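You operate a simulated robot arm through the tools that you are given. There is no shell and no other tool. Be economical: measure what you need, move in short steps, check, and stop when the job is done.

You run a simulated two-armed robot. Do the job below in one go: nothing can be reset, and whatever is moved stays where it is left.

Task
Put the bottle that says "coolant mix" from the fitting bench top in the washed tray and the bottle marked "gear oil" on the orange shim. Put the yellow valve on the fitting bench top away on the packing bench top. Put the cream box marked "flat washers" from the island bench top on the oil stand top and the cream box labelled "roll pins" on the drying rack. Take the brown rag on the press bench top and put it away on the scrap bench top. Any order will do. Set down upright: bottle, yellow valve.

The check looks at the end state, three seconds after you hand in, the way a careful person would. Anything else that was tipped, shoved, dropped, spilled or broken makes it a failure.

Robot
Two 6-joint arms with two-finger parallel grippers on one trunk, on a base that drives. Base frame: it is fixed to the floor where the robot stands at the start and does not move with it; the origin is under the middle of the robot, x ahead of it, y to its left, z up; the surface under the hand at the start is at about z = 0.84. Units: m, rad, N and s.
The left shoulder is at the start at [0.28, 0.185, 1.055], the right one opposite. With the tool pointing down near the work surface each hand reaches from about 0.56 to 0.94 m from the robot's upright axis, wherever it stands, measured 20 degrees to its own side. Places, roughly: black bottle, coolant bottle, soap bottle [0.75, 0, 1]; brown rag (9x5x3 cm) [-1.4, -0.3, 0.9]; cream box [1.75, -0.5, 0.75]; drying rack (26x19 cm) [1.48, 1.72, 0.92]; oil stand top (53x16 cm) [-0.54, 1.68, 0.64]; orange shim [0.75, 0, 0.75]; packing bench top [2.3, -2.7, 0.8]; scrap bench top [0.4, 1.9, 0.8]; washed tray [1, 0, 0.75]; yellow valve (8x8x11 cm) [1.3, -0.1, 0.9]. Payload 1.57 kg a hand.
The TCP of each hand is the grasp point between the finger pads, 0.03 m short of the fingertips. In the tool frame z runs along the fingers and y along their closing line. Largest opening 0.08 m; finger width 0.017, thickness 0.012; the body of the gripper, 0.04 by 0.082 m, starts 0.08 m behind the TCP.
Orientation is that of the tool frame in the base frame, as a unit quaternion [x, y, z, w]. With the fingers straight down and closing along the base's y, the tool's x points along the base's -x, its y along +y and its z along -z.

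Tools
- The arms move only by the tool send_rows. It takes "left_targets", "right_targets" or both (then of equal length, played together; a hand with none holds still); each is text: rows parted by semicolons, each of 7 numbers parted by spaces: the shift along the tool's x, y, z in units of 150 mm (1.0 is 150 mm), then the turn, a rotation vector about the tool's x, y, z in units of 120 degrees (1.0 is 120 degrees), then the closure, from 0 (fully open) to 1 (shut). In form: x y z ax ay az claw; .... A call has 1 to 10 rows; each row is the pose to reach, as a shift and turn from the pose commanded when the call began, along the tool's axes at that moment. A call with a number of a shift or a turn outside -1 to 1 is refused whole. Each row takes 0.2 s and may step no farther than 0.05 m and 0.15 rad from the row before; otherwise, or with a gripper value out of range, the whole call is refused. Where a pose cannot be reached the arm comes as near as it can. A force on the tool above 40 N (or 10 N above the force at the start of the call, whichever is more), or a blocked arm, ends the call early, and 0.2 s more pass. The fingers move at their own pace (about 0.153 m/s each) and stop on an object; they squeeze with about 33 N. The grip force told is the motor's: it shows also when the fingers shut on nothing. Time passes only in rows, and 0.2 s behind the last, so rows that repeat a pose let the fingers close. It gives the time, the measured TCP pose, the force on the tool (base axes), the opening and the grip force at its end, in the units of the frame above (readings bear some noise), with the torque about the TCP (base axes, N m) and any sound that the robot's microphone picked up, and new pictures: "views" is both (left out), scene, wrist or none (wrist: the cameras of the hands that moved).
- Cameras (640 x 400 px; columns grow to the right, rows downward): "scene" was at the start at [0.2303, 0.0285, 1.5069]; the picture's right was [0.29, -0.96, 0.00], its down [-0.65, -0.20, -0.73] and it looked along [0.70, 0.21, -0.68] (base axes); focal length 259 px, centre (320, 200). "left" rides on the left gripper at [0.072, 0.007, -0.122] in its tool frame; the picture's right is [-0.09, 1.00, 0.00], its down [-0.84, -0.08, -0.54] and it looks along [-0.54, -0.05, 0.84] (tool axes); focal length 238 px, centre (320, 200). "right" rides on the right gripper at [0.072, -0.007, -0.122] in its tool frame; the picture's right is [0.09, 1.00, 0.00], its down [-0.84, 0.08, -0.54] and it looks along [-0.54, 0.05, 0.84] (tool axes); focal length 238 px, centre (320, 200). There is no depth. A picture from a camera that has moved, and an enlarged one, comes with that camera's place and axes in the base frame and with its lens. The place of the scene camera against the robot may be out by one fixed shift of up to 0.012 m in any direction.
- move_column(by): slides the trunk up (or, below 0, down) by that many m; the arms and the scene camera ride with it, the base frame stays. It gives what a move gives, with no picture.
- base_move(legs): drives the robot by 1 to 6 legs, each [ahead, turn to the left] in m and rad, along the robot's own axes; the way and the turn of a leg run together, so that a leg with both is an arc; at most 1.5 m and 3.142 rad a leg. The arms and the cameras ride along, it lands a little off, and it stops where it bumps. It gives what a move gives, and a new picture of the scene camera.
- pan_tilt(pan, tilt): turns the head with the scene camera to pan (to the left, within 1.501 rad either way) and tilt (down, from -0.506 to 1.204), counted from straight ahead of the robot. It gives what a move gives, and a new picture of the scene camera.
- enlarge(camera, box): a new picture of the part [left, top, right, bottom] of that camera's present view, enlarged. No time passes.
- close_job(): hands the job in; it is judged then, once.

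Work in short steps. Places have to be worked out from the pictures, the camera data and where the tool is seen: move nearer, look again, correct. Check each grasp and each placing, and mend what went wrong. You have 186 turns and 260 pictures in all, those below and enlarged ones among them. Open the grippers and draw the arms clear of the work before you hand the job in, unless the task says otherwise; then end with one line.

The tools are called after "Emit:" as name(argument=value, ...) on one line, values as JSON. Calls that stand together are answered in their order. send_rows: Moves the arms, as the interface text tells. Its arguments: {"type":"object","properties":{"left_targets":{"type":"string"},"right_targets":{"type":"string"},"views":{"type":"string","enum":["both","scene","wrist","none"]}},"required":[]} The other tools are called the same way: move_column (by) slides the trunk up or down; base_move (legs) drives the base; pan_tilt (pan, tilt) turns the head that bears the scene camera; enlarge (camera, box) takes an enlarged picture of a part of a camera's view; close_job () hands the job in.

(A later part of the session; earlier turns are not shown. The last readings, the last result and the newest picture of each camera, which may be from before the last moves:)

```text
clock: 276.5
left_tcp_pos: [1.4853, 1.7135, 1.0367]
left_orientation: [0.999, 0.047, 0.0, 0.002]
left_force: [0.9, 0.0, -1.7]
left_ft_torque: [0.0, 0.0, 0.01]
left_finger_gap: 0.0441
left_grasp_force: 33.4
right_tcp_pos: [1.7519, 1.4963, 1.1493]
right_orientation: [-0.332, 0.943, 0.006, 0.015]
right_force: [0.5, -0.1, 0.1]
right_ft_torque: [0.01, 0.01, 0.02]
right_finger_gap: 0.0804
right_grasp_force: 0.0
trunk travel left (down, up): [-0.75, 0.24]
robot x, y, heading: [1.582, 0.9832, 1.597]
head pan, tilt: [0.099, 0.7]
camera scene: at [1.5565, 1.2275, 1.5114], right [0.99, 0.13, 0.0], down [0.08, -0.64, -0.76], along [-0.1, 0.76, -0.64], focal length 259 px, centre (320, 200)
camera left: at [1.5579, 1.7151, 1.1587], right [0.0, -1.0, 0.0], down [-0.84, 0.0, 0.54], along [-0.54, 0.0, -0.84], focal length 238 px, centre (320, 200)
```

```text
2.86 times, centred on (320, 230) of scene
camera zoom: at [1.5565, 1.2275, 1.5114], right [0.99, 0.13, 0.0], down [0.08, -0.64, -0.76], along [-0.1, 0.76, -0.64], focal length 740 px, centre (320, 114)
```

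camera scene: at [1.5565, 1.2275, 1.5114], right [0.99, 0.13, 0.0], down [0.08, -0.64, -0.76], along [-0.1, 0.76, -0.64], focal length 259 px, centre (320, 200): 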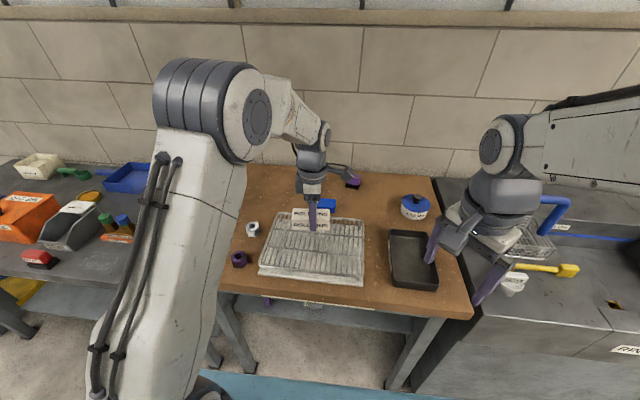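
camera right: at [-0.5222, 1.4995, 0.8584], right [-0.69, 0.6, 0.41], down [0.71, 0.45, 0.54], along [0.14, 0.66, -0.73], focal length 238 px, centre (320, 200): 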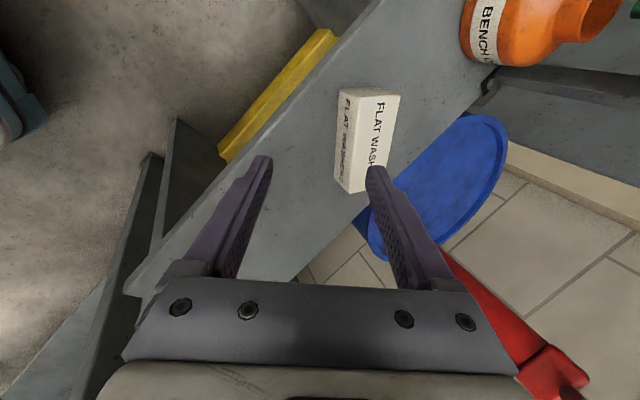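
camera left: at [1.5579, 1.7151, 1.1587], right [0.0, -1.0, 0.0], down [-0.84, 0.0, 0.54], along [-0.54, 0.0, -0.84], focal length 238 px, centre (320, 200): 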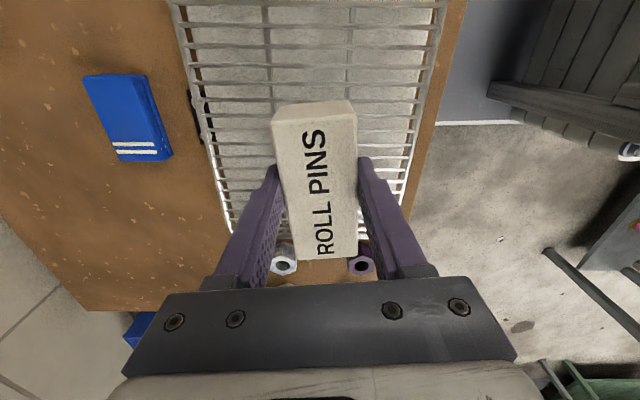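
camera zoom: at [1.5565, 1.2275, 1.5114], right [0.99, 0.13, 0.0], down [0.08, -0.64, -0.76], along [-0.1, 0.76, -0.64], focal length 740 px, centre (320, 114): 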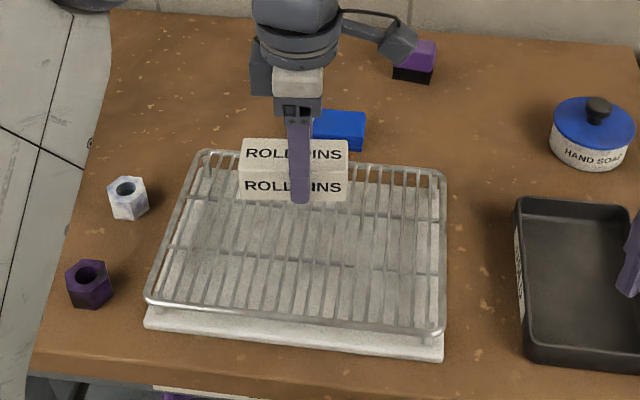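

The wire rack's top is at z≈0.965, and the box is over its middle about 3 cm above. I lower and feel for contact.

Emit:
send_rows(left_targets="0 0.05 0.06 0 0 0 1; 0 0.05 0.12 0 0 0 1; 0 0.05 0.16 0 0 0 1; 0 0.05 0.16 0 0 0 1", views="none")

```text
clock: 277.5
left_tcp_pos: [1.4864, 1.7086, 1.0139]
left_orientation: [0.999, 0.047, -0.001, 0.002]
left_force: [-0.7, -0.9, -0.9]
left_ft_torque: [0.03, -0.03, -0.01]
left_finger_gap: 0.0446
left_grasp_force: 32.5
right_tcp_pos: [1.7511, 1.4965, 1.1477]
right_orientation: [-0.332, 0.943, 0.007, 0.014]
right_force: [-0.4, -0.2, -0.1]
right_ft_torque: [0.04, -0.01, 0.02]
right_finger_gap: 0.0797
right_grasp_force: 0.0
trunk travel left (down, up): [-0.75, 0.24]
robot x, y, heading: [1.5758, 0.9761, 1.6]
head pan, tilt: [0.099, 0.7]
```

Another 9 mm in small steps.

Emit:
send_rows(left_targets="0 0 0.02 0 0 0 1; 0 0 0.02 0 0 0 1; 0 0 0.04 0 0 0 1; 0 0 0.04 0 0 0 1; 0 0 0.06 0 0 0 1; 0 0 0.06 0 0 0 1", views="none")

Emit:
enlarge(camera="scene", box=[250, 170, 370, 260])

```text
clock: 278.9
left_tcp_pos: [1.4859, 1.7068, 1.0058]
left_orientation: [0.999, 0.048, -0.002, 0.002]
left_force: [0.0, 0.3, -0.5]
left_ft_torque: [0.01, -0.02, 0.01]
left_finger_gap: 0.0446
left_grasp_force: 32.9
right_tcp_pos: [1.7518, 1.4954, 1.1495]
right_orientation: [-0.332, 0.943, 0.007, 0.014]
right_force: [-0.6, 0.1, 0.2]
right_ft_torque: [-0.02, -0.01, -0.02]
right_finger_gap: 0.08
right_grasp_force: 0.1
trunk travel left (down, up): [-0.75, 0.24]
robot x, y, heading: [1.5794, 0.9774, 1.594]
head pan, tilt: [0.099, 0.7]
```

```text
4.44 times, centred on (310, 215) of scene
camera zoom: at [1.5565, 1.2274, 1.5114], right [0.99, 0.13, 0.0], down [0.08, -0.64, -0.76], along [-0.1, 0.76, -0.64], focal length 1151 px, centre (364, 133)
```

zoom: 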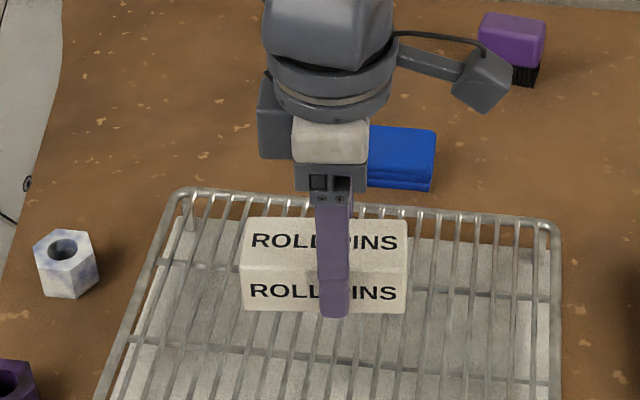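

Still free; 6 mm more.

Emit:
send_rows(left_targets="0 0 0.02 0 0 0 1; 0 0 0.02 0 0 0 1; 0 0 0.04 0 0 0 1; 0 0 0.04 0 0 0 1", views="none")

```text
clock: 279.9
left_tcp_pos: [1.487, 1.7071, 1.0]
left_orientation: [0.999, 0.048, 0.0, 0.001]
left_force: [0.0, -0.7, -2.4]
left_ft_torque: [0.0, -0.03, 0.02]
left_finger_gap: 0.0443
left_grasp_force: 32.2
right_tcp_pos: [1.7511, 1.4941, 1.1482]
right_orientation: [-0.332, 0.943, 0.006, 0.014]
right_force: [-0.5, 0.4, -0.3]
right_ft_torque: [0.0, -0.01, 0.0]
right_finger_gap: 0.08
right_grasp_force: 0.1
trunk travel left (down, up): [-0.75, 0.24]
robot x, y, heading: [1.5816, 0.9773, 1.597]
head pan, tilt: [0.099, 0.7]
```

Another 6 mm.

Emit:
send_rows(left_targets="0 0 0.02 0 0 0 1; 0 0 0.02 0 0 0 1; 0 0 0.04 0 0 0 1; 0 0 0.04 0 0 0 1", views="none")

```text
clock: 280.9
left_tcp_pos: [1.4858, 1.7076, 0.9927]
left_orientation: [0.999, 0.047, -0.001, 0.002]
left_force: [0.7, 0.4, -1.3]
left_ft_torque: [-0.01, -0.02, -0.04]
left_finger_gap: 0.0441
left_grasp_force: 33.3
right_tcp_pos: [1.7509, 1.4958, 1.1476]
right_orientation: [-0.332, 0.943, 0.007, 0.014]
right_force: [-0.3, 0.0, 0.0]
right_ft_torque: [-0.02, -0.01, -0.02]
right_finger_gap: 0.0797
right_grasp_force: 0.1
trunk travel left (down, up): [-0.75, 0.24]
robot x, y, heading: [1.5788, 0.9817, 1.598]
head pan, tilt: [0.099, 0.7]
```

Another 6 mm.

Emit:
send_rows(left_targets="0 0 0.02 0 0 0 1; 0 0 0.02 0 0 0 1; 0 0 0.04 0 0 0 1; 0 0 0.04 0 0 0 1", views="none")

Emit:
enlarge(camera="scene", box=[250, 170, 370, 260])

```text
clock: 281.9
left_tcp_pos: [1.4862, 1.708, 0.9877]
left_orientation: [0.999, 0.048, 0.0, 0.002]
left_force: [0.8, 0.4, -0.7]
left_ft_torque: [0.01, -0.02, 0.0]
left_finger_gap: 0.0443
left_grasp_force: 33.1
right_tcp_pos: [1.7516, 1.4957, 1.1494]
right_orientation: [-0.332, 0.943, 0.007, 0.014]
right_force: [-0.1, -0.2, -0.2]
right_ft_torque: [-0.01, -0.02, 0.02]
right_finger_gap: 0.0801
right_grasp_force: 0.1
trunk travel left (down, up): [-0.75, 0.24]
robot x, y, heading: [1.5797, 0.9835, 1.6]
head pan, tilt: [0.099, 0.7]
```

```text
4.44 times, centred on (310, 215) of scene
camera zoom: at [1.5565, 1.2274, 1.5114], right [0.99, 0.13, 0.0], down [0.08, -0.64, -0.76], along [-0.1, 0.76, -0.64], focal length 1151 px, centre (364, 133)
```

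zoom: 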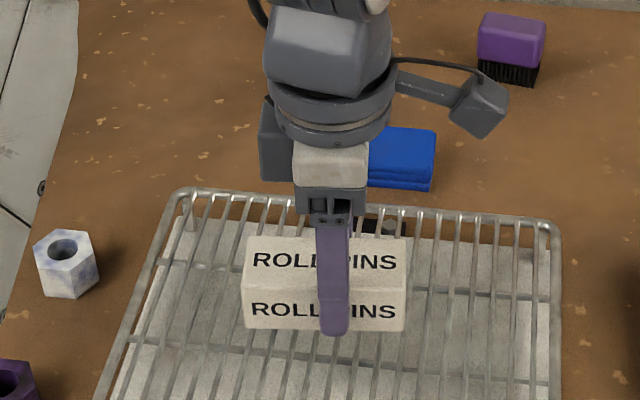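

Still above the rack (its height may be ~0.92). I go on in 8 mm moves.

Emit:
send_rows(left_targets="0 0 0.018 0 0 0 1; 0 0 0.018 0 0 0 1; 0 0 0.036 0 0 0 1; 0 0 0.036 0 0 0 1; 0 0 0.054 0 0 0 1; 0 0 0.054 0 0 0 1", views="none")

```text
clock: 283.3
left_tcp_pos: [1.4857, 1.7076, 0.9791]
left_orientation: [0.999, 0.047, -0.001, 0.002]
left_force: [-0.4, -0.2, -1.2]
left_ft_torque: [0.0, 0.0, 0.0]
left_finger_gap: 0.0444
left_grasp_force: 33.4
right_tcp_pos: [1.752, 1.4961, 1.1494]
right_orientation: [-0.332, 0.943, 0.007, 0.014]
right_force: [0.4, 0.0, -0.3]
right_ft_torque: [-0.02, 0.0, -0.02]
right_finger_gap: 0.08
right_grasp_force: 0.1
trunk travel left (down, up): [-0.75, 0.24]
robot x, y, heading: [1.5801, 0.986, 1.599]
head pan, tilt: [0.099, 0.7]
```

Another 8 mm.

Emit:
send_rows(left_targets="0 0 0.018 0 0 0 1; 0 0 0.018 0 0 0 1; 0 0 0.036 0 0 0 1; 0 0 0.036 0 0 0 1; 0 0 0.054 0 0 0 1; 0 0 0.054 0 0 0 1", views="none")

Emit:
enlarge(camera="scene", box=[250, 170, 370, 260])

```text
clock: 284.7
left_tcp_pos: [1.4864, 1.7068, 0.9707]
left_orientation: [0.999, 0.048, -0.001, 0.001]
left_force: [-0.3, 0.0, -0.3]
left_ft_torque: [0.01, -0.01, 0.02]
left_finger_gap: 0.0442
left_grasp_force: 33.2
right_tcp_pos: [1.7513, 1.4966, 1.1481]
right_orientation: [-0.331, 0.943, 0.006, 0.014]
right_force: [0.0, 0.4, 0.6]
right_ft_torque: [-0.01, 0.02, 0.02]
right_finger_gap: 0.0798
right_grasp_force: 0.0
trunk travel left (down, up): [-0.75, 0.24]
robot x, y, heading: [1.5825, 0.9763, 1.601]
head pan, tilt: [0.099, 0.7]
```

```text
4.44 times, centred on (310, 215) of scene
camera zoom: at [1.5565, 1.2274, 1.5114], right [0.99, 0.13, 0.0], down [0.08, -0.64, -0.76], along [-0.1, 0.76, -0.64], focal length 1151 px, centre (364, 133)
```

zoom: 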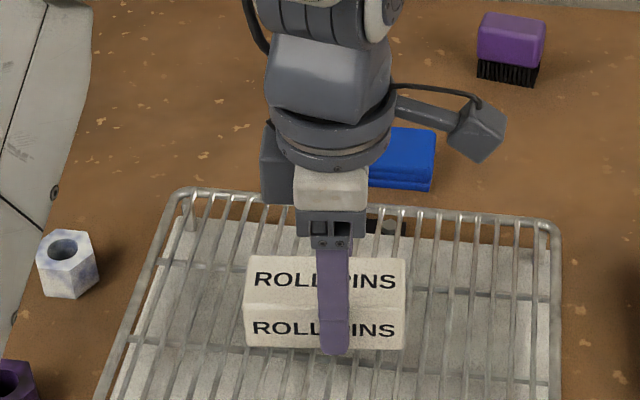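

Still free; another 8 mm.

Emit:
send_rows(left_targets="0 -0.03 0.018 0 0 0 1; 0 -0.06 0.018 0 0 0 1; 0 -0.09 0.036 0 0 0 1; 0 -0.09 0.036 0 0 0 1; 0 -0.09 0.054 0 0 0 1; 0 -0.09 0.054 0 0 0 1", views="none")

```text
clock: 286.1
left_tcp_pos: [1.4849, 1.7203, 0.9624]
left_orientation: [0.999, 0.049, -0.001, 0.002]
left_force: [0.7, -0.2, -1.4]
left_ft_torque: [0.0, -0.01, 0.02]
left_finger_gap: 0.044
left_grasp_force: 33.4
right_tcp_pos: [1.7516, 1.496, 1.1484]
right_orientation: [-0.332, 0.943, 0.006, 0.014]
right_force: [-0.3, 0.5, -0.9]
right_ft_torque: [0.02, 0.0, 0.01]
right_finger_gap: 0.0801
right_grasp_force: 0.1
trunk travel left (down, up): [-0.75, 0.24]
robot x, y, heading: [1.5801, 0.9795, 1.597]
head pan, tilt: [0.099, 0.7]
```

Another 6 mm.

Emit:
send_rows(left_targets="0 0 0.02 0 0 0 1; 0 0 0.02 0 0 0 1; 0 0 0.04 0 0 0 1; 0 0 0.04 0 0 0 1", views="none")

```text
clock: 287.2
left_tcp_pos: [1.4851, 1.7228, 0.9618]
left_orientation: [0.999, 0.048, 0.0, -0.003]
left_force: [-0.9, -2.3, 15.4]
left_ft_torque: [-0.47, 0.19, 0.0]
left_finger_gap: 0.0444
left_grasp_force: 33.2
right_tcp_pos: [1.7529, 1.4951, 1.1483]
right_orientation: [-0.332, 0.943, 0.007, 0.016]
right_force: [-0.1, 0.0, -0.7]
right_ft_torque: [-0.01, 0.01, -0.02]
right_finger_gap: 0.0799
right_grasp_force: 0.0
trunk travel left (down, up): [-0.75, 0.24]
robot x, y, heading: [1.5812, 0.9764, 1.6]
head pan, tilt: [0.099, 0.7]
stopped in row 4 (left hand): the force on the tool passed its limit at 41 N (the readings are from after the stop); the commanded pose is now the measured one
```

Contact (rack top ≈0.923). I ease 2 mm up, open, and rise.

Emit:
send_rows(left_targets="0 0 -0.012 0 0 0 1; 0 0 -0.012 0 0 0 0.7; 0 0 -0.012 0 0 0 0.3; 0 0 -0.012 0 0 0 0.3; 0 0 -0.15 0 0 0 0.2; 0 0 -0.4 0 0 0 0; 0 0 -0.65 0 0 0 0; 0 0.2 -0.85 0 0 0 0; 0 0.5 -0.95 0 0 0 0; 0 0.8 -1 0 0 0 0", views="scene")

Emit:
enlarge(camera="scene", box=[220, 170, 400, 300])

```text
clock: 289.4
left_tcp_pos: [1.4984, 1.6045, 1.1082]
left_orientation: [0.999, 0.048, 0.0, -0.001]
left_force: [0.4, -0.1, -0.5]
left_ft_torque: [-0.05, 0.01, 0.02]
left_finger_gap: 0.0804
left_grasp_force: 0.0
right_tcp_pos: [1.7511, 1.4953, 1.151]
right_orientation: [-0.332, 0.943, 0.007, 0.014]
right_force: [-0.6, 0.1, -0.6]
right_ft_torque: [0.01, -0.05, -0.01]
right_finger_gap: 0.0804
right_grasp_force: 0.1
trunk travel left (down, up): [-0.75, 0.24]
robot x, y, heading: [1.5787, 0.9796, 1.6]
head pan, tilt: [0.099, 0.7]
camera scene: at [1.5564, 1.2275, 1.5114], right [0.99, 0.13, 0.0], down [0.08, -0.64, -0.76], along [-0.1, 0.76, -0.64], focal length 259 px, centre (320, 200)
```

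scene: 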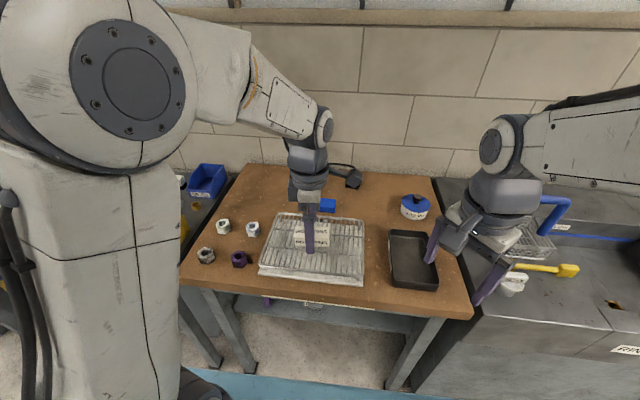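

```text
3.08 times, centred on (310, 235) of scene
camera zoom: at [1.5564, 1.2275, 1.5114], right [0.99, 0.13, 0.0], down [0.08, -0.64, -0.76], along [-0.1, 0.76, -0.64], focal length 797 px, centre (351, 92)
```

zoom: 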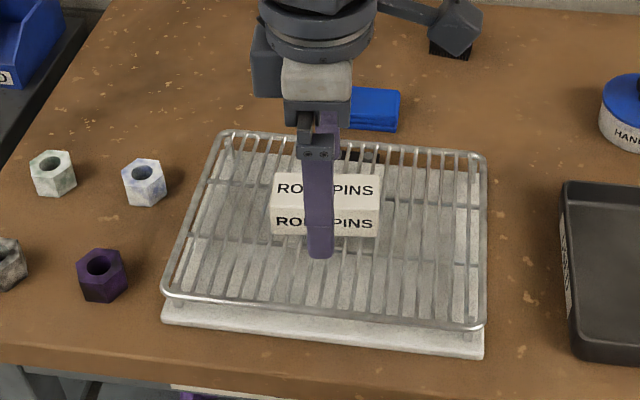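

Roll pins rest on the drying rack. I retract the left arm, restore both hands' yaw, and drive to the press bench in the west.

Emit:
send_rows(left_targets="0 0.2 -0.2 0 0 0.06 0; 0 0.4 -0.4 0 0 0.12 0; -0.1 0.6 -0.6 0 0 0.18 0; -0.2 0.7 -0.6 0 0 0.24 0; -0.4 0.75 -0.6 0 0 0.3 0; -0.6 0.75 -0.6 0 0 0.36 0; -0.7 0.75 -0.6 0 0 0.42 0; -0.8 0.75 -0.6 0 0 0.48 0; -0.8 0.75 -0.6 0 0 0.54 0; -0.8 0.75 -0.6 0 0 0.6 0", right_targets="0 0 0 0 0 -0.06 0; 0 0 -0.1 0 0 -0.12 0; 0 0 -0.2 0 0 -0.18 0; 0 0 -0.3 0 0 -0.24 0; 0 0 -0.3 0 0 -0.3 0; 0 0 -0.3 0 0 -0.36 0; 0 0 -0.3 0 0 -0.42 0; 0 0 -0.3 0 0 -0.42 0; 0 0 -0.3 0 0 -0.42 0; 0 0 -0.3 0 0 -0.42 0", views="none")

Emit:
base_move(legs=[[0, 1.54], [1.48, 0], [0, 1.01], [1.36, 0], [0, -1.01]])

Emit:
pan_tilt(pan=0, tilt=0.7)

```text
clock: 291.6
left_tcp_pos: [1.3902, 1.4794, 1.2003]
left_orientation: [0.836, -0.549, -0.001, -0.001]
left_force: [-0.8, 0.2, -0.1]
left_ft_torque: [-0.03, 0.0, 0.0]
left_finger_gap: 0.08
left_grasp_force: 0.1
right_tcp_pos: [1.7506, 1.4947, 1.1933]
right_orientation: [-0.703, 0.711, 0.0, 0.016]
right_force: [-0.5, -0.1, 0.8]
right_ft_torque: [0.01, -0.02, 0.02]
right_finger_gap: 0.0798
right_grasp_force: 0.1
trunk travel left (down, up): [-0.75, 0.24]
robot x, y, heading: [1.581, 0.9789, 1.597]
head pan, tilt: [0.099, 0.7]
```

```text
clock: 314.2
left_tcp_pos: [-1.1512, -0.3067, 1.201]
left_orientation: [0.985, 0.17, -0.001, 0.0]
left_force: [-0.3, 0.9, -1.3]
left_ft_torque: [-0.03, 0.02, 0.01]
left_finger_gap: 0.0798
left_grasp_force: 0.1
right_tcp_pos: [-1.1423, 0.055, 1.1941]
right_orientation: [0.999, -0.041, -0.011, -0.011]
right_force: [0.1, 0.0, 0.1]
right_ft_torque: [-0.03, 0.03, -0.02]
right_finger_gap: 0.08
right_grasp_force: 0.0
trunk travel left (down, up): [-0.75, 0.24]
robot x, y, heading: [-0.6385, -0.1502, 3.095]
head pan, tilt: [0.099, 0.7]
camera scene: at [-0.8926, -0.1444, 1.5114], right [-0.06, 1.0, 0.0], down [0.64, 0.04, -0.76], along [-0.76, -0.04, -0.64], focal length 259 px, centre (320, 200)
```

scene: 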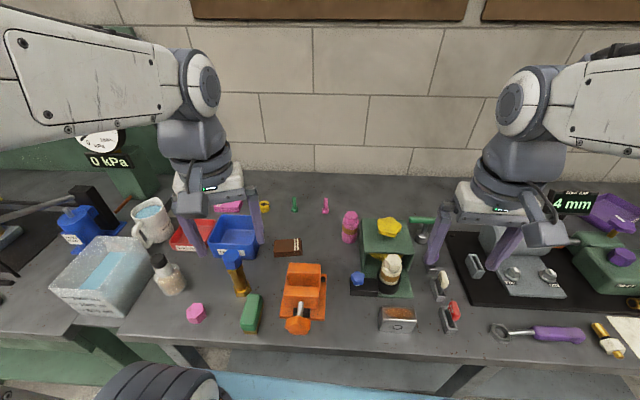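

```text
clock: 314.9
left_tcp_pos: [-1.1505, -0.3067, 1.2001]
left_orientation: [0.986, 0.169, -0.001, 0.0]
left_force: [-0.6, 0.4, -0.2]
left_ft_torque: [0.01, 0.01, -0.02]
left_finger_gap: 0.08
left_grasp_force: 0.0
right_tcp_pos: [-1.1425, 0.0551, 1.1916]
right_orientation: [0.999, -0.042, -0.011, -0.012]
right_force: [0.0, -0.5, -0.8]
right_ft_torque: [0.03, -0.02, -0.01]
right_finger_gap: 0.08
right_grasp_force: 0.1
trunk travel left (down, up): [-0.75, 0.24]
robot x, y, heading: [-0.6385, -0.147, 3.102]
head pan, tilt: [0.0, 0.7]
camera scene: at [-0.8927, -0.1358, 1.5114], right [0.04, 1.0, 0.0], down [0.64, -0.03, -0.76], along [-0.76, 0.03, -0.64], focal length 259 px, centre (320, 200)
```

scene: 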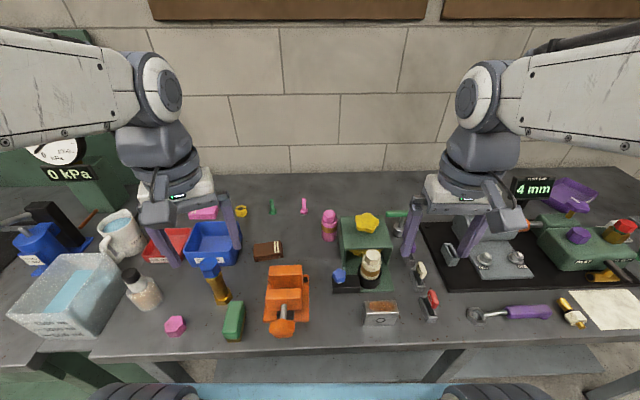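

Many small things here; the brown item at (268, 250) may be the rag. I enlarge.

Emit:
enlarge(camera="scene", box=[190, 200, 350, 310])

Emit:
enlarge(camera="left", box=[0, 0, 640, 400])

```text
3.64 times, centred on (270, 255) of scene
camera zoom: at [-0.8927, -0.1358, 1.5114], right [0.04, 1.0, 0.0], down [0.64, -0.03, -0.76], along [-0.76, 0.03, -0.64], focal length 942 px, centre (502, 0)
```

zoom: 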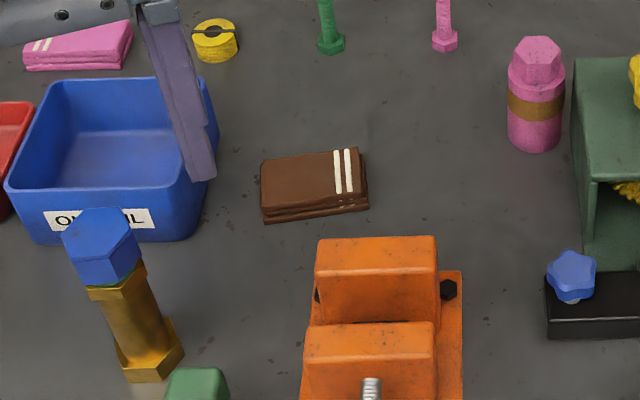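

```text
1.00 times, centred on (320, 200) of left (not enlarged: the box is as wide or as high as the picture)
camera zoom: at [-1.0806, -0.2887, 1.3217], right [0.25, -0.97, 0.0], down [-0.81, -0.21, 0.54], along [-0.53, -0.13, -0.84], focal length 238 px, centre (320, 200)
```

zoom: 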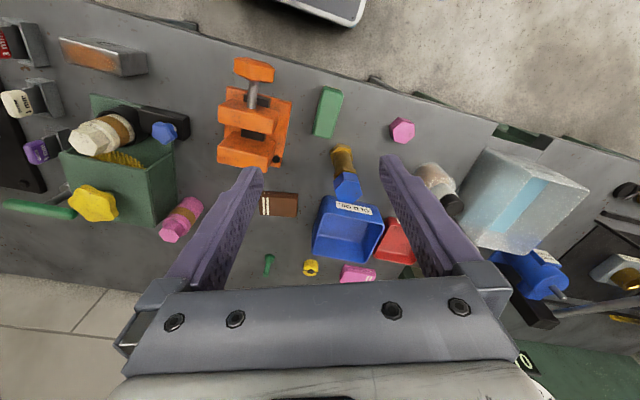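

The brown folded rag lies at about (-1.41, -0.275), long side along y. I yaw the left hand 80° to close across its short side.

Emit:
send_rows(left_targets="0 0 0 0 0 -0.067 0; 0 0 0 0 0 -0.134 0; 0 0 0 0 0 -0.201 0; 0 0 0 0 0 -0.268 0; 0 0 0 0 0 -0.335 0; 0 0 0 0 0 -0.402 0; 0 0 0 0 0 -0.469 0; 0 0 0 0 0 -0.536 0; 0 0 0 0 0 -0.603 0; 0 0 0 0 0 -0.67 0", views="none")

```text
clock: 317.1
left_tcp_pos: [-1.1498, -0.3082, 1.1998]
left_orientation: [0.642, 0.766, -0.001, -0.001]
left_force: [-0.6, -0.1, 0.5]
left_ft_torque: [-0.03, -0.02, -0.02]
left_finger_gap: 0.0798
left_grasp_force: 0.0
right_tcp_pos: [-1.1434, 0.0549, 1.1929]
right_orientation: [0.999, -0.041, -0.011, -0.011]
right_force: [0.0, 0.3, -0.1]
right_ft_torque: [0.02, 0.03, -0.02]
right_finger_gap: 0.0803
right_grasp_force: 0.1
trunk travel left (down, up): [-0.75, 0.24]
robot x, y, heading: [-0.6413, -0.1514, 3.097]
head pan, tilt: [0.0, 0.7]
```

Now moving over the rag, still high.

Emit:
send_rows(left_targets="0.08 -0.25 0 0 0 0 0; 0.16 -0.5 0 0 0 0 0; 0.24 -0.75 0 0 0 0 0; 0.32 -1 0 0 0 0 0", views="none")

Emit:
send_rows(left_targets="0.07 -0.23 0 0 0 0 0; 0.14 -0.45 0 0 0 0 0; 0.2 -0.667 0 0 0 0 0; 0.2 -0.667 0.25 0 0 0 0.1; 0.2 -0.667 0.5 0 0 0 0.2; 0.2 -0.667 0.7 0 0 0 0.2; 0.2 -0.667 0.7 0 0 0 0.2", views="both")

```text
clock: 318.1
left_tcp_pos: [-1.3058, -0.2858, 1.1998]
left_orientation: [0.643, 0.766, 0.0, 0.0]
left_force: [0.1, 0.7, 0.6]
left_ft_torque: [0.01, -0.01, -0.01]
left_finger_gap: 0.0801
left_grasp_force: 0.0
right_tcp_pos: [-1.1419, 0.0569, 1.1924]
right_orientation: [0.999, -0.041, -0.011, -0.012]
right_force: [0.0, -0.4, 0.3]
right_ft_torque: [0.02, 0.04, 0.01]
right_finger_gap: 0.0798
right_grasp_force: 0.0
trunk travel left (down, up): [-0.75, 0.24]
robot x, y, heading: [-0.64, -0.1492, 3.099]
head pan, tilt: [0.0, 0.7]
```

```text
clock: 319.7
left_tcp_pos: [-1.4082, -0.2753, 1.0942]
left_orientation: [0.643, 0.766, -0.001, 0.0]
left_force: [-0.2, 0.1, 0.1]
left_ft_torque: [0.01, 0.02, -0.01]
left_finger_gap: 0.0639
left_grasp_force: 0.0
right_tcp_pos: [-1.1425, 0.0557, 1.1928]
right_orientation: [0.999, -0.041, -0.01, -0.012]
right_force: [1.6, -0.2, 0.6]
right_ft_torque: [-0.01, -0.03, 0.0]
right_finger_gap: 0.0799
right_grasp_force: 0.1
trunk travel left (down, up): [-0.75, 0.24]
robot x, y, heading: [-0.6345, -0.15, 3.095]
head pan, tilt: [0.0, 0.7]
camera scene: at [-0.8929, -0.1358, 1.5114], right [0.04, 1.0, 0.0], down [0.64, -0.03, -0.76], along [-0.76, 0.03, -0.64], focal length 259 px, centre (320, 200)
camera left: at [-1.4135, -0.2026, 1.2145], right [1.0, 0.08, 0.0], down [0.07, -0.84, 0.54], along [0.04, -0.54, -0.84], focal length 238 px, centre (320, 200)
```

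scene: 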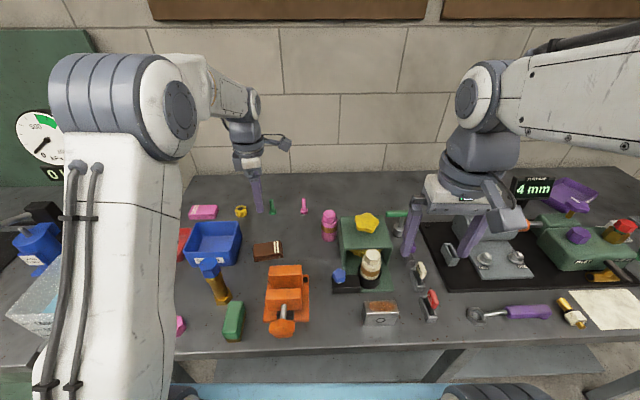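
left: 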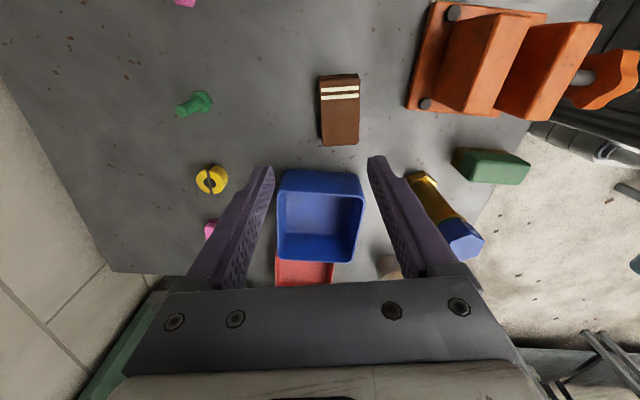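

The wrist view puts the rag at (-1.381, -0.273). I correct and descend partway.

Emit:
send_rows(left_targets="-0.02 0.18 0.1 0 0 0 0.15; -0.02 0.18 0.3 0 0 0 0.15; -0.02 0.18 0.5 0 0 0 0.15; -0.02 0.18 0.7 0 0 0 0.15; -0.02 0.18 0.8 0 0 0 0.15; -0.02 0.18 0.8 0 0 0 0.15", views="wrist")

Emit:
enlarge(camera="scene", box=[190, 180, 350, 300])

```text
clock: 321.1
left_tcp_pos: [-1.3829, -0.2727, 0.9751]
left_orientation: [0.643, 0.766, 0.0, 0.0]
left_force: [-0.1, 0.4, -0.3]
left_ft_torque: [-0.02, -0.03, -0.03]
left_finger_gap: 0.0682
left_grasp_force: 0.1
right_tcp_pos: [-1.1429, 0.0546, 1.1919]
right_orientation: [0.999, -0.041, -0.011, -0.011]
right_force: [-0.2, 0.3, 0.0]
right_ft_torque: [0.03, 0.01, 0.02]
right_finger_gap: 0.08
right_grasp_force: 0.1
trunk travel left (down, up): [-0.75, 0.24]
robot x, y, heading: [-0.6401, -0.1517, 3.096]
head pan, tilt: [0.0, 0.7]
camera left: at [-1.3876, -0.1999, 1.0966], right [1.0, 0.08, 0.0], down [0.07, -0.84, 0.54], along [0.04, -0.54, -0.84], focal length 238 px, centre (320, 200)
```

left: 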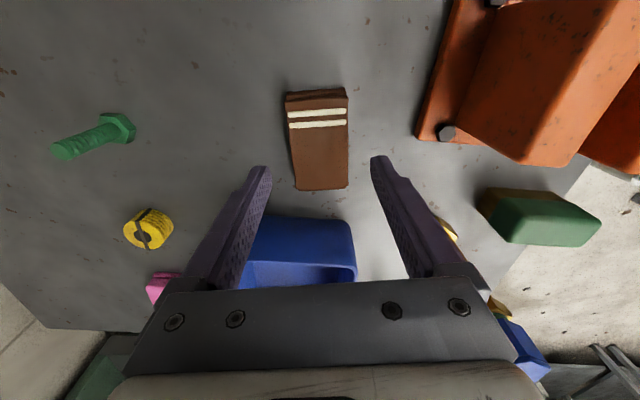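

```text
3.33 times, centred on (270, 240) of scene
camera zoom: at [-0.8928, -0.1358, 1.5114], right [0.04, 1.0, 0.0], down [0.64, -0.03, -0.76], along [-0.76, 0.03, -0.64], focal length 863 px, centre (487, 67)
```

zoom: 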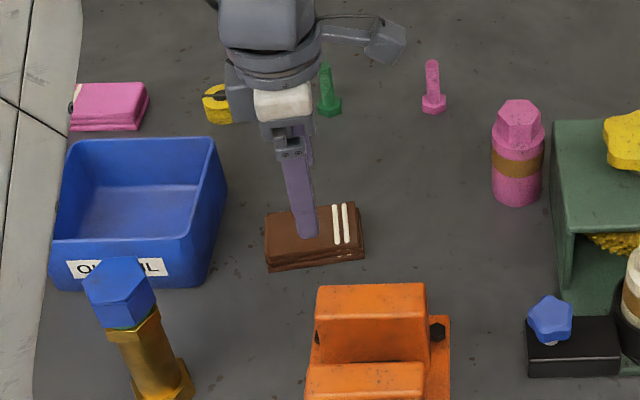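

The rag is centred between the fingers with room around. I descend to TCP z≈0.877.

Emit:
send_rows(left_targets="-0.02 0 0.2 0 0 0 0.15; -0.02 0 0.4 0 0 0 0.15; -0.02 0 0.55 0 0 0 0.15; -0.02 0 0.63 0 0 0 0.15; -0.02 0 0.63 0 0 0 0.15", views="wrist")

Emit:
enlarge(camera="scene", box=[210, 200, 330, 290])

```text
clock: 321.8
left_tcp_pos: [-1.384, -0.2758, 0.9113]
left_orientation: [0.643, 0.766, -0.001, -0.001]
left_force: [2.1, -0.1, 12.2]
left_ft_torque: [0.07, -0.59, -0.08]
left_finger_gap: 0.0706
left_grasp_force: 1.4
right_tcp_pos: [-1.1426, 0.0551, 1.1928]
right_orientation: [0.999, -0.041, -0.011, -0.012]
right_force: [0.4, -0.1, 0.2]
right_ft_torque: [-0.01, -0.03, 0.0]
right_finger_gap: 0.08
right_grasp_force: 0.1
trunk travel left (down, up): [-0.75, 0.24]
robot x, y, heading: [-0.6391, -0.1514, 3.103]
head pan, tilt: [0.0, 0.7]
stopped in row 3 (left hand): the force on the tool passed its limit at 56 N (the readings are from after the stop); the commanded pose is now the measured one
camera left: at [-1.3894, -0.2022, 1.0315], right [1.0, 0.08, 0.0], down [0.07, -0.84, 0.54], along [0.04, -0.54, -0.84], focal length 238 px, centre (320, 200)
```

left: 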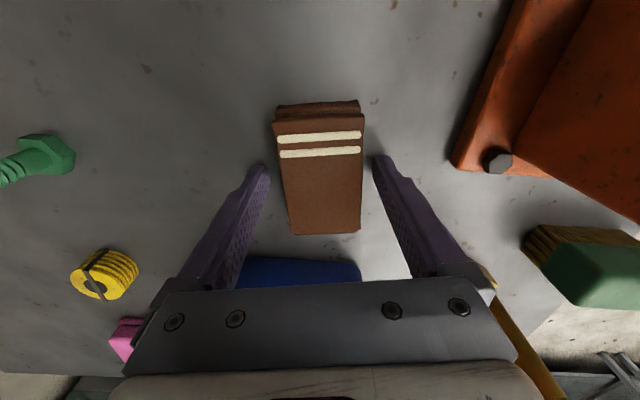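

```text
4.44 times, centred on (270, 245) of scene
camera zoom: at [-0.8927, -0.1359, 1.5117], right [0.04, 1.0, 0.0], down [0.64, -0.03, -0.76], along [-0.76, 0.03, -0.64], focal length 1151 px, centre (542, 0)
```

zoom: 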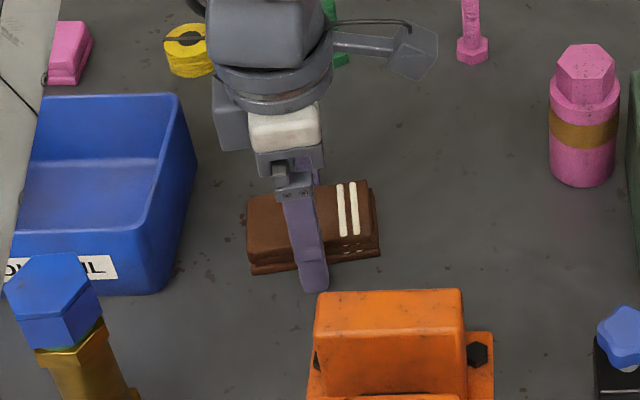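

The fingers touched the bench: the press bench is at z≈0.88. I rise 4 mm and close on the rag.

Emit:
send_rows(left_targets="0 0 -0.03 0 0 0 0.15; 0 0 -0.03 0 0 0 0.15; 0 0 -0.03 0 0 0 0.5; 0 0 -0.03 0 0 0 1; 0 0 -0.03 0 0 0 1; 0 0 -0.03 0 0 0 1", views="none")

Emit:
send_rows(left_targets="0 0 -0.05 0 0 0 1; 0 0 -0.12 0 0 0 1; 0 0 -0.25 0 0 0 1; 0 0 -0.4 0 0 0 1; 0 0 -0.6 0 0 0 1; 0 0 -0.8 0 0 0 1", views="both")

```text
clock: 323.2
left_tcp_pos: [-1.384, -0.2755, 0.9124]
left_orientation: [0.644, 0.765, 0.0, 0.0]
left_force: [0.1, -0.5, 0.0]
left_ft_torque: [-0.03, 0.01, 0.01]
left_finger_gap: 0.0487
left_grasp_force: 33.0
right_tcp_pos: [-1.1424, 0.0552, 1.1931]
right_orientation: [0.999, -0.041, -0.011, -0.012]
right_force: [0.0, -0.1, 0.0]
right_ft_torque: [0.07, 0.02, -0.04]
right_finger_gap: 0.0801
right_grasp_force: 0.0
trunk travel left (down, up): [-0.75, 0.24]
robot x, y, heading: [-0.641, -0.1499, 3.098]
head pan, tilt: [0.0, 0.7]
```

```text
clock: 324.6
left_tcp_pos: [-1.3837, -0.2725, 1.0307]
left_orientation: [0.643, 0.766, -0.001, 0.0]
left_force: [-0.5, -0.2, -0.1]
left_ft_torque: [0.0, -0.04, 0.0]
left_finger_gap: 0.0489
left_grasp_force: 32.6
right_tcp_pos: [-1.1432, 0.0545, 1.192]
right_orientation: [0.999, -0.042, -0.011, -0.011]
right_force: [-0.6, -0.5, 0.5]
right_ft_torque: [0.01, 0.01, 0.03]
right_finger_gap: 0.0801
right_grasp_force: 0.1
trunk travel left (down, up): [-0.75, 0.24]
robot x, y, heading: [-0.6386, -0.1491, 3.1]
head pan, tilt: [0.0, 0.7]
camera scene: at [-0.8929, -0.1359, 1.5114], right [0.04, 1.0, 0.0], down [0.64, -0.03, -0.76], along [-0.76, 0.03, -0.64], focal length 259 px, centre (320, 200)
camera left: at [-1.3897, -0.2009, 1.1527], right [1.0, 0.08, 0.0], down [0.07, -0.84, 0.54], along [0.04, -0.54, -0.84], focal length 238 px, centre (320, 200)
```

scene: 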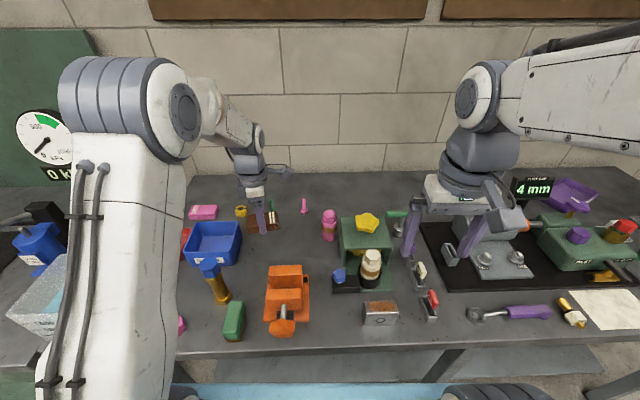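
left: 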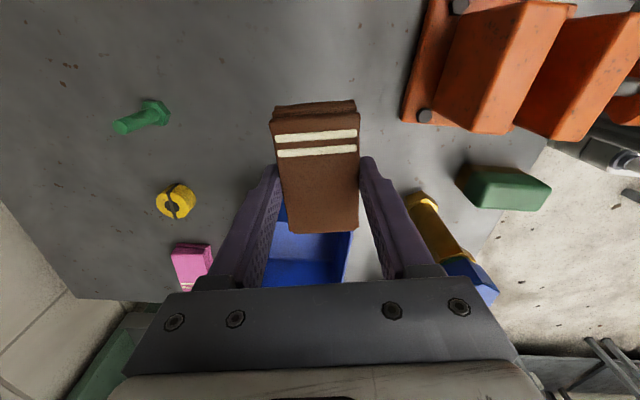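

The rag is held. I raise and retract, back off, and drive to the scrap bench.

Emit:
send_rows(left_targets="0 0.05 -0.3 0 0 0 1; 0 0.1 -0.6 0 0 0 1; 0 0.2 -0.9 0 0 0 1; 0 0.4 -1 0 0 0 1; -0.1 0.7 -1 0 0 0 1; -0.2 1 -1 0 0 0 1", views="none")

Emit:
base_move(legs=[[-0.2, 0], [0, -2.26], [1.2, 0], [0, 0.73]])

Emit:
pan_tilt(pan=0.1, tilt=0.7)

```text
clock: 326.0
left_tcp_pos: [-1.2273, -0.2782, 1.1828]
left_orientation: [0.643, 0.766, 0.0, -0.001]
left_force: [0.2, 0.2, 0.0]
left_ft_torque: [-0.03, 0.0, -0.03]
left_finger_gap: 0.0489
left_grasp_force: 33.2
right_tcp_pos: [-1.1438, 0.0552, 1.1921]
right_orientation: [0.999, -0.041, -0.011, -0.011]
right_force: [0.4, -0.3, 0.4]
right_ft_torque: [0.01, 0.0, -0.02]
right_finger_gap: 0.0801
right_grasp_force: 0.1
trunk travel left (down, up): [-0.75, 0.24]
robot x, y, heading: [-0.641, -0.1511, 3.096]
head pan, tilt: [0.0, 0.7]
```

```text
clock: 340.9
left_tcp_pos: [0.3581, 1.2676, 1.1836]
left_orientation: [0.998, 0.059, 0.0, -0.002]
left_force: [0.8, -0.4, 0.2]
left_ft_torque: [-0.01, 0.02, 0.02]
left_finger_gap: 0.0488
left_grasp_force: 33.5
right_tcp_pos: [0.6858, 1.1639, 1.1941]
right_orientation: [-0.657, 0.754, -0.001, 0.016]
right_force: [0.0, -0.4, 0.4]
right_ft_torque: [0.0, 0.0, 0.04]
right_finger_gap: 0.0801
right_grasp_force: 0.0
trunk travel left (down, up): [-0.75, 0.24]
robot x, y, heading: [0.4496, 0.6736, 1.477]
head pan, tilt: [0.0, 0.7]
camera scene: at [0.4675, 0.9211, 1.5114], right [1.0, -0.1, 0.0], down [-0.06, -0.64, -0.76], along [0.07, 0.76, -0.64], focal length 259 px, centre (320, 200)
```

scene: 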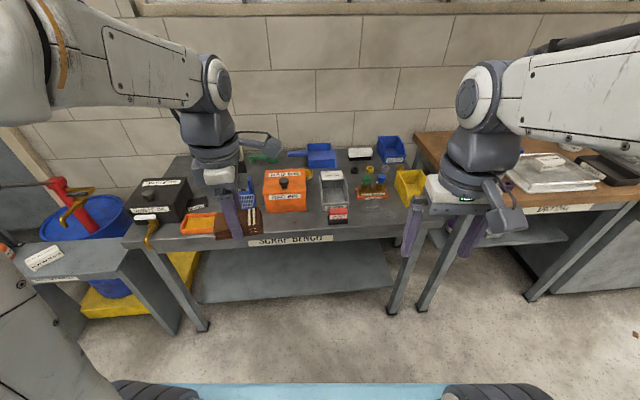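

```text
clock: 341.5
left_tcp_pos: [0.3578, 1.2682, 1.1829]
left_orientation: [0.998, 0.06, 0.0, -0.001]
left_force: [-0.8, 0.2, 0.3]
left_ft_torque: [0.01, -0.02, 0.01]
left_finger_gap: 0.0487
left_grasp_force: 33.0
right_tcp_pos: [0.6852, 1.1654, 1.193]
right_orientation: [-0.657, 0.753, -0.002, 0.016]
right_force: [-0.7, 0.3, -0.7]
right_ft_torque: [-0.02, 0.01, -0.01]
right_finger_gap: 0.0799
right_grasp_force: 0.0
trunk travel left (down, up): [-0.75, 0.24]
robot x, y, heading: [0.4539, 0.6755, 1.473]
head pan, tilt: [0.099, 0.7]
camera scene: at [0.459, 0.9215, 1.5114], right [1.0, 0.0, 0.0], down [0.0, -0.64, -0.76], along [0.0, 0.76, -0.64], focal length 259 px, centre (320, 200)
```

scene: 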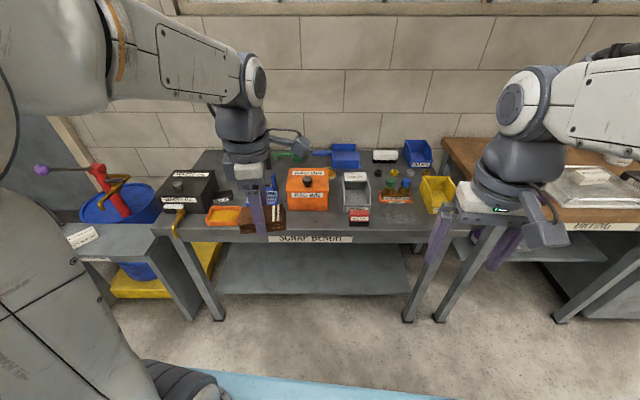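

I enlarge to find a free spot on the scrap bench.

Emit:
enlarge(camera="scene", box=[270, 140, 460, 260])

```text
3.33 times, centred on (365, 200) of scene
camera zoom: at [0.459, 0.9215, 1.5114], right [1.0, 0.0, 0.0], down [0.0, -0.64, -0.76], along [0.0, 0.76, -0.64], focal length 863 px, centre (170, 200)
```

zoom: 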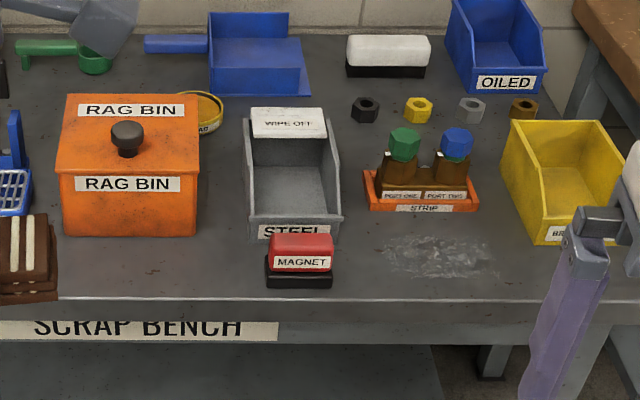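

A free patch lies in front of STRIP, between MAGNET and BRASS, around (0.76, 1.625). I reposition the robot so the left hand reaches it.

Emit:
base_move(legs=[[0, -1.16], [0.5, 0], [0, 1.257]])

Emit:
pan_tilt(pan=0.2, tilt=0.75)

```text
clock: 350.5
left_tcp_pos: [0.7272, 1.4206, 1.1827]
left_orientation: [0.989, 0.147, 0.0, -0.001]
left_force: [-0.1, 0.1, -0.1]
left_ft_torque: [0.0, 0.01, 0.01]
left_finger_gap: 0.0486
left_grasp_force: 32.8
right_tcp_pos: [1.0655, 1.3749, 1.1934]
right_orientation: [0.721, -0.693, 0.0, -0.016]
right_force: [0.1, 0.2, -0.9]
right_ft_torque: [0.01, 0.0, 0.0]
right_finger_gap: 0.0799
right_grasp_force: 0.1
trunk travel left (down, up): [-0.75, 0.24]
robot x, y, heading: [0.9234, 0.8525, 1.653]
head pan, tilt: [0.099, 0.7]
camera scene: at [0.8873, 1.0982, 1.5114], right [0.98, 0.18, 0.0], down [0.12, -0.63, -0.76], along [-0.14, 0.75, -0.64], focal length 259 px, centre (320, 200)
```

scene: 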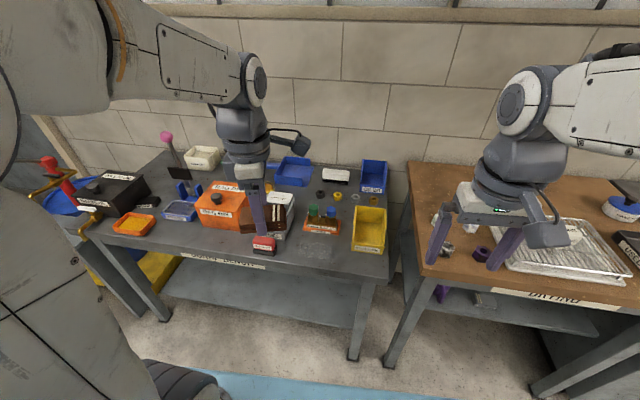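

```text
clock: 351.2
left_tcp_pos: [0.7265, 1.4197, 1.1831]
left_orientation: [0.989, 0.147, -0.001, -0.001]
left_force: [0.1, 0.2, 0.0]
left_ft_torque: [0.0, -0.03, -0.04]
left_finger_gap: 0.0489
left_grasp_force: 33.2
right_tcp_pos: [1.0676, 1.3759, 1.1938]
right_orientation: [0.72, -0.694, -0.001, -0.017]
right_force: [-0.1, 0.0, 0.4]
right_ft_torque: [0.03, 0.04, 0.03]
right_finger_gap: 0.08
right_grasp_force: 0.0
trunk travel left (down, up): [-0.75, 0.24]
robot x, y, heading: [0.9256, 0.8487, 1.652]
head pan, tilt: [0.201, 0.75]
camera scene: at [0.8794, 1.0943, 1.5072], right [0.96, 0.28, 0.0], down [0.19, -0.66, -0.73], along [-0.2, 0.7, -0.68], focal length 259 px, centre (320, 200)
```

scene: 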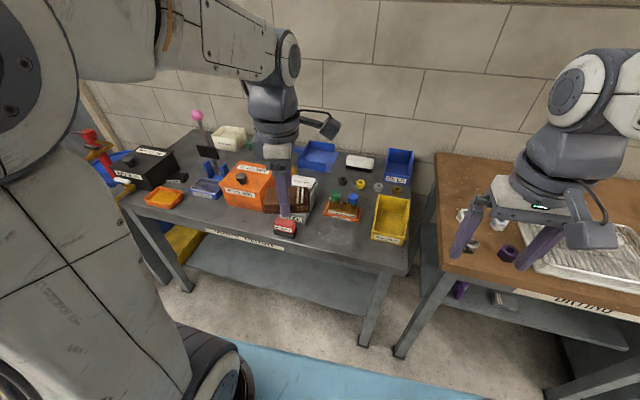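

I bring the rag toward the patch and align it with the bench edge, then check with the wrist camera.

Emit:
send_rows(left_targets="0.12 -0.2 0 0 0 0.05 1; 0.24 -0.4 0 0 0 0.1 1; 0.36 -0.6 0 0 0 0.14 1; 0.48 -0.8 0.15 0 0 0.14 1; 0.59 -1 0.3 0 0 0.14 1; 0.59 -1 0.45 0 0 0.14 1; 0.59 -1 0.45 0 0 0.14 1", views="both")

Emit:
enlarge(camera="scene", box=[240, 140, 430, 270])

```text
clock: 352.8
left_tcp_pos: [0.7672, 1.5899, 1.1158]
left_orientation: [1.0, -0.001, 0.0, -0.001]
left_force: [0.4, 0.4, -0.6]
left_ft_torque: [0.0, -0.01, 0.01]
left_finger_gap: 0.0487
left_grasp_force: 32.8
right_tcp_pos: [1.0675, 1.3748, 1.1929]
right_orientation: [0.72, -0.694, -0.001, -0.016]
right_force: [-1.0, -1.0, 0.2]
right_ft_torque: [0.01, -0.02, -0.02]
right_finger_gap: 0.0801
right_grasp_force: 0.1
trunk travel left (down, up): [-0.75, 0.24]
robot x, y, heading: [0.9198, 0.8481, 1.653]
head pan, tilt: [0.201, 0.75]
camera scene: at [0.8794, 1.0944, 1.5072], right [0.96, 0.28, 0.0], down [0.19, -0.66, -0.73], along [-0.2, 0.7, -0.68], focal length 259 px, centre (320, 200)
camera left: at [0.84, 1.5829, 1.237], right [-0.09, -1.0, 0.0], down [-0.84, 0.08, 0.54], along [-0.54, 0.05, -0.84], focal length 238 px, centre (320, 200)
```

scene: 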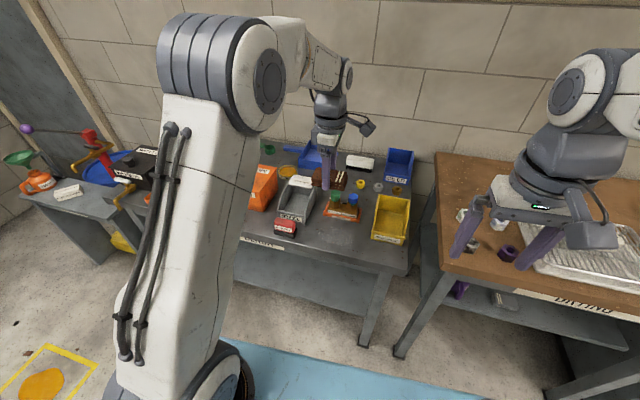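
left: 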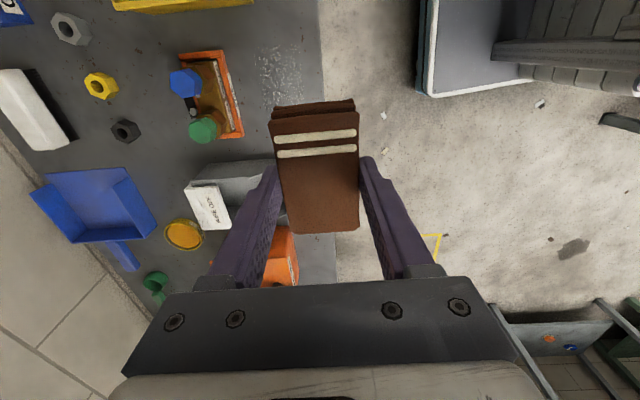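

```text
3.08 times, centred on (335, 205) of scene
camera zoom: at [0.8794, 1.0944, 1.5072], right [0.96, 0.28, 0.0], down [0.19, -0.66, -0.73], along [-0.2, 0.7, -0.68], focal length 797 px, centre (274, 185)
```

zoom: 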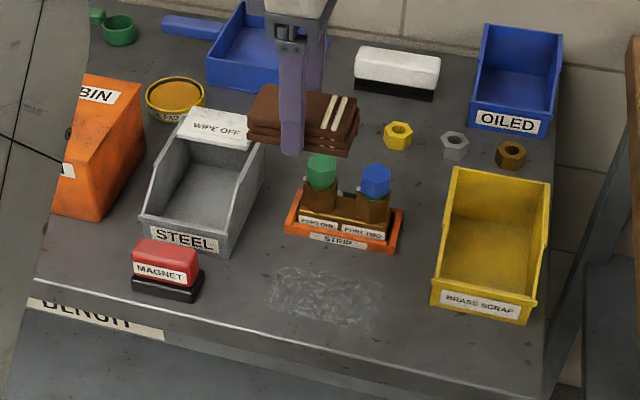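

The bench edge is at y≈1.584 and STRIP's front at ~1.71; I aim the rag at (0.775, 1.645) and lower in stages.

Emit:
send_rows(left_targets="0.02 -0.15 0 0 0 0 1; 0.053 -0.367 0 0 0 0 1; 0.053 -0.367 0.25 0 0 0 1; 0.053 -0.367 0.5 0 0 0 1; 0.053 -0.367 0.75 0 0 0 1; 0.053 -0.367 0.95 0 0 0 1; 0.053 -0.367 0.95 0 0 0 1", views="wrist")

Emit:
enlarge(camera="scene", box=[240, 140, 430, 270])

```text
clock: 354.4
left_tcp_pos: [0.7748, 1.6445, 0.9711]
left_orientation: [1.0, 0.001, 0.0, -0.001]
left_force: [-0.8, 0.1, -0.3]
left_ft_torque: [-0.03, -0.06, 0.04]
left_finger_gap: 0.0487
left_grasp_force: 33.1
right_tcp_pos: [1.0682, 1.3752, 1.1926]
right_orientation: [0.721, -0.693, 0.0, -0.016]
right_force: [-0.5, 0.1, -0.5]
right_ft_torque: [-0.01, -0.01, 0.0]
right_finger_gap: 0.0799
right_grasp_force: 0.0
trunk travel left (down, up): [-0.75, 0.24]
robot x, y, heading: [0.9237, 0.8477, 1.648]
head pan, tilt: [0.201, 0.75]
camera left: at [0.8471, 1.6386, 1.094], right [-0.09, -1.0, 0.0], down [-0.84, 0.08, 0.54], along [-0.54, 0.05, -0.84], focal length 238 px, centre (320, 200)
```

left: 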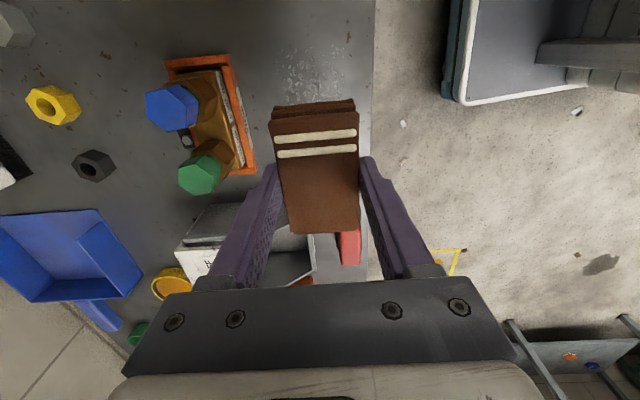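

```text
3.08 times, centred on (335, 205) of scene
camera zoom: at [0.8794, 1.0944, 1.5072], right [0.96, 0.28, 0.0], down [0.19, -0.66, -0.73], along [-0.2, 0.7, -0.68], focal length 797 px, centre (274, 185)
```

zoom: 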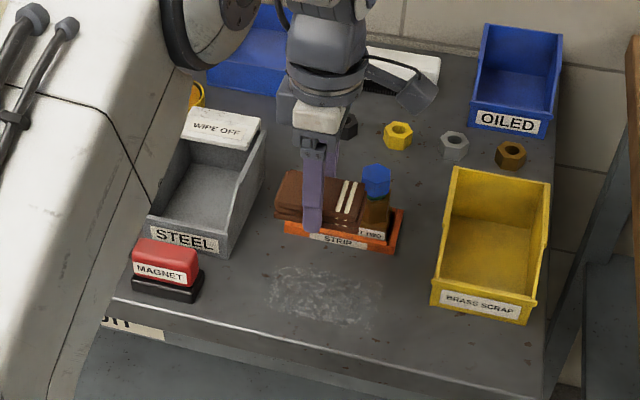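

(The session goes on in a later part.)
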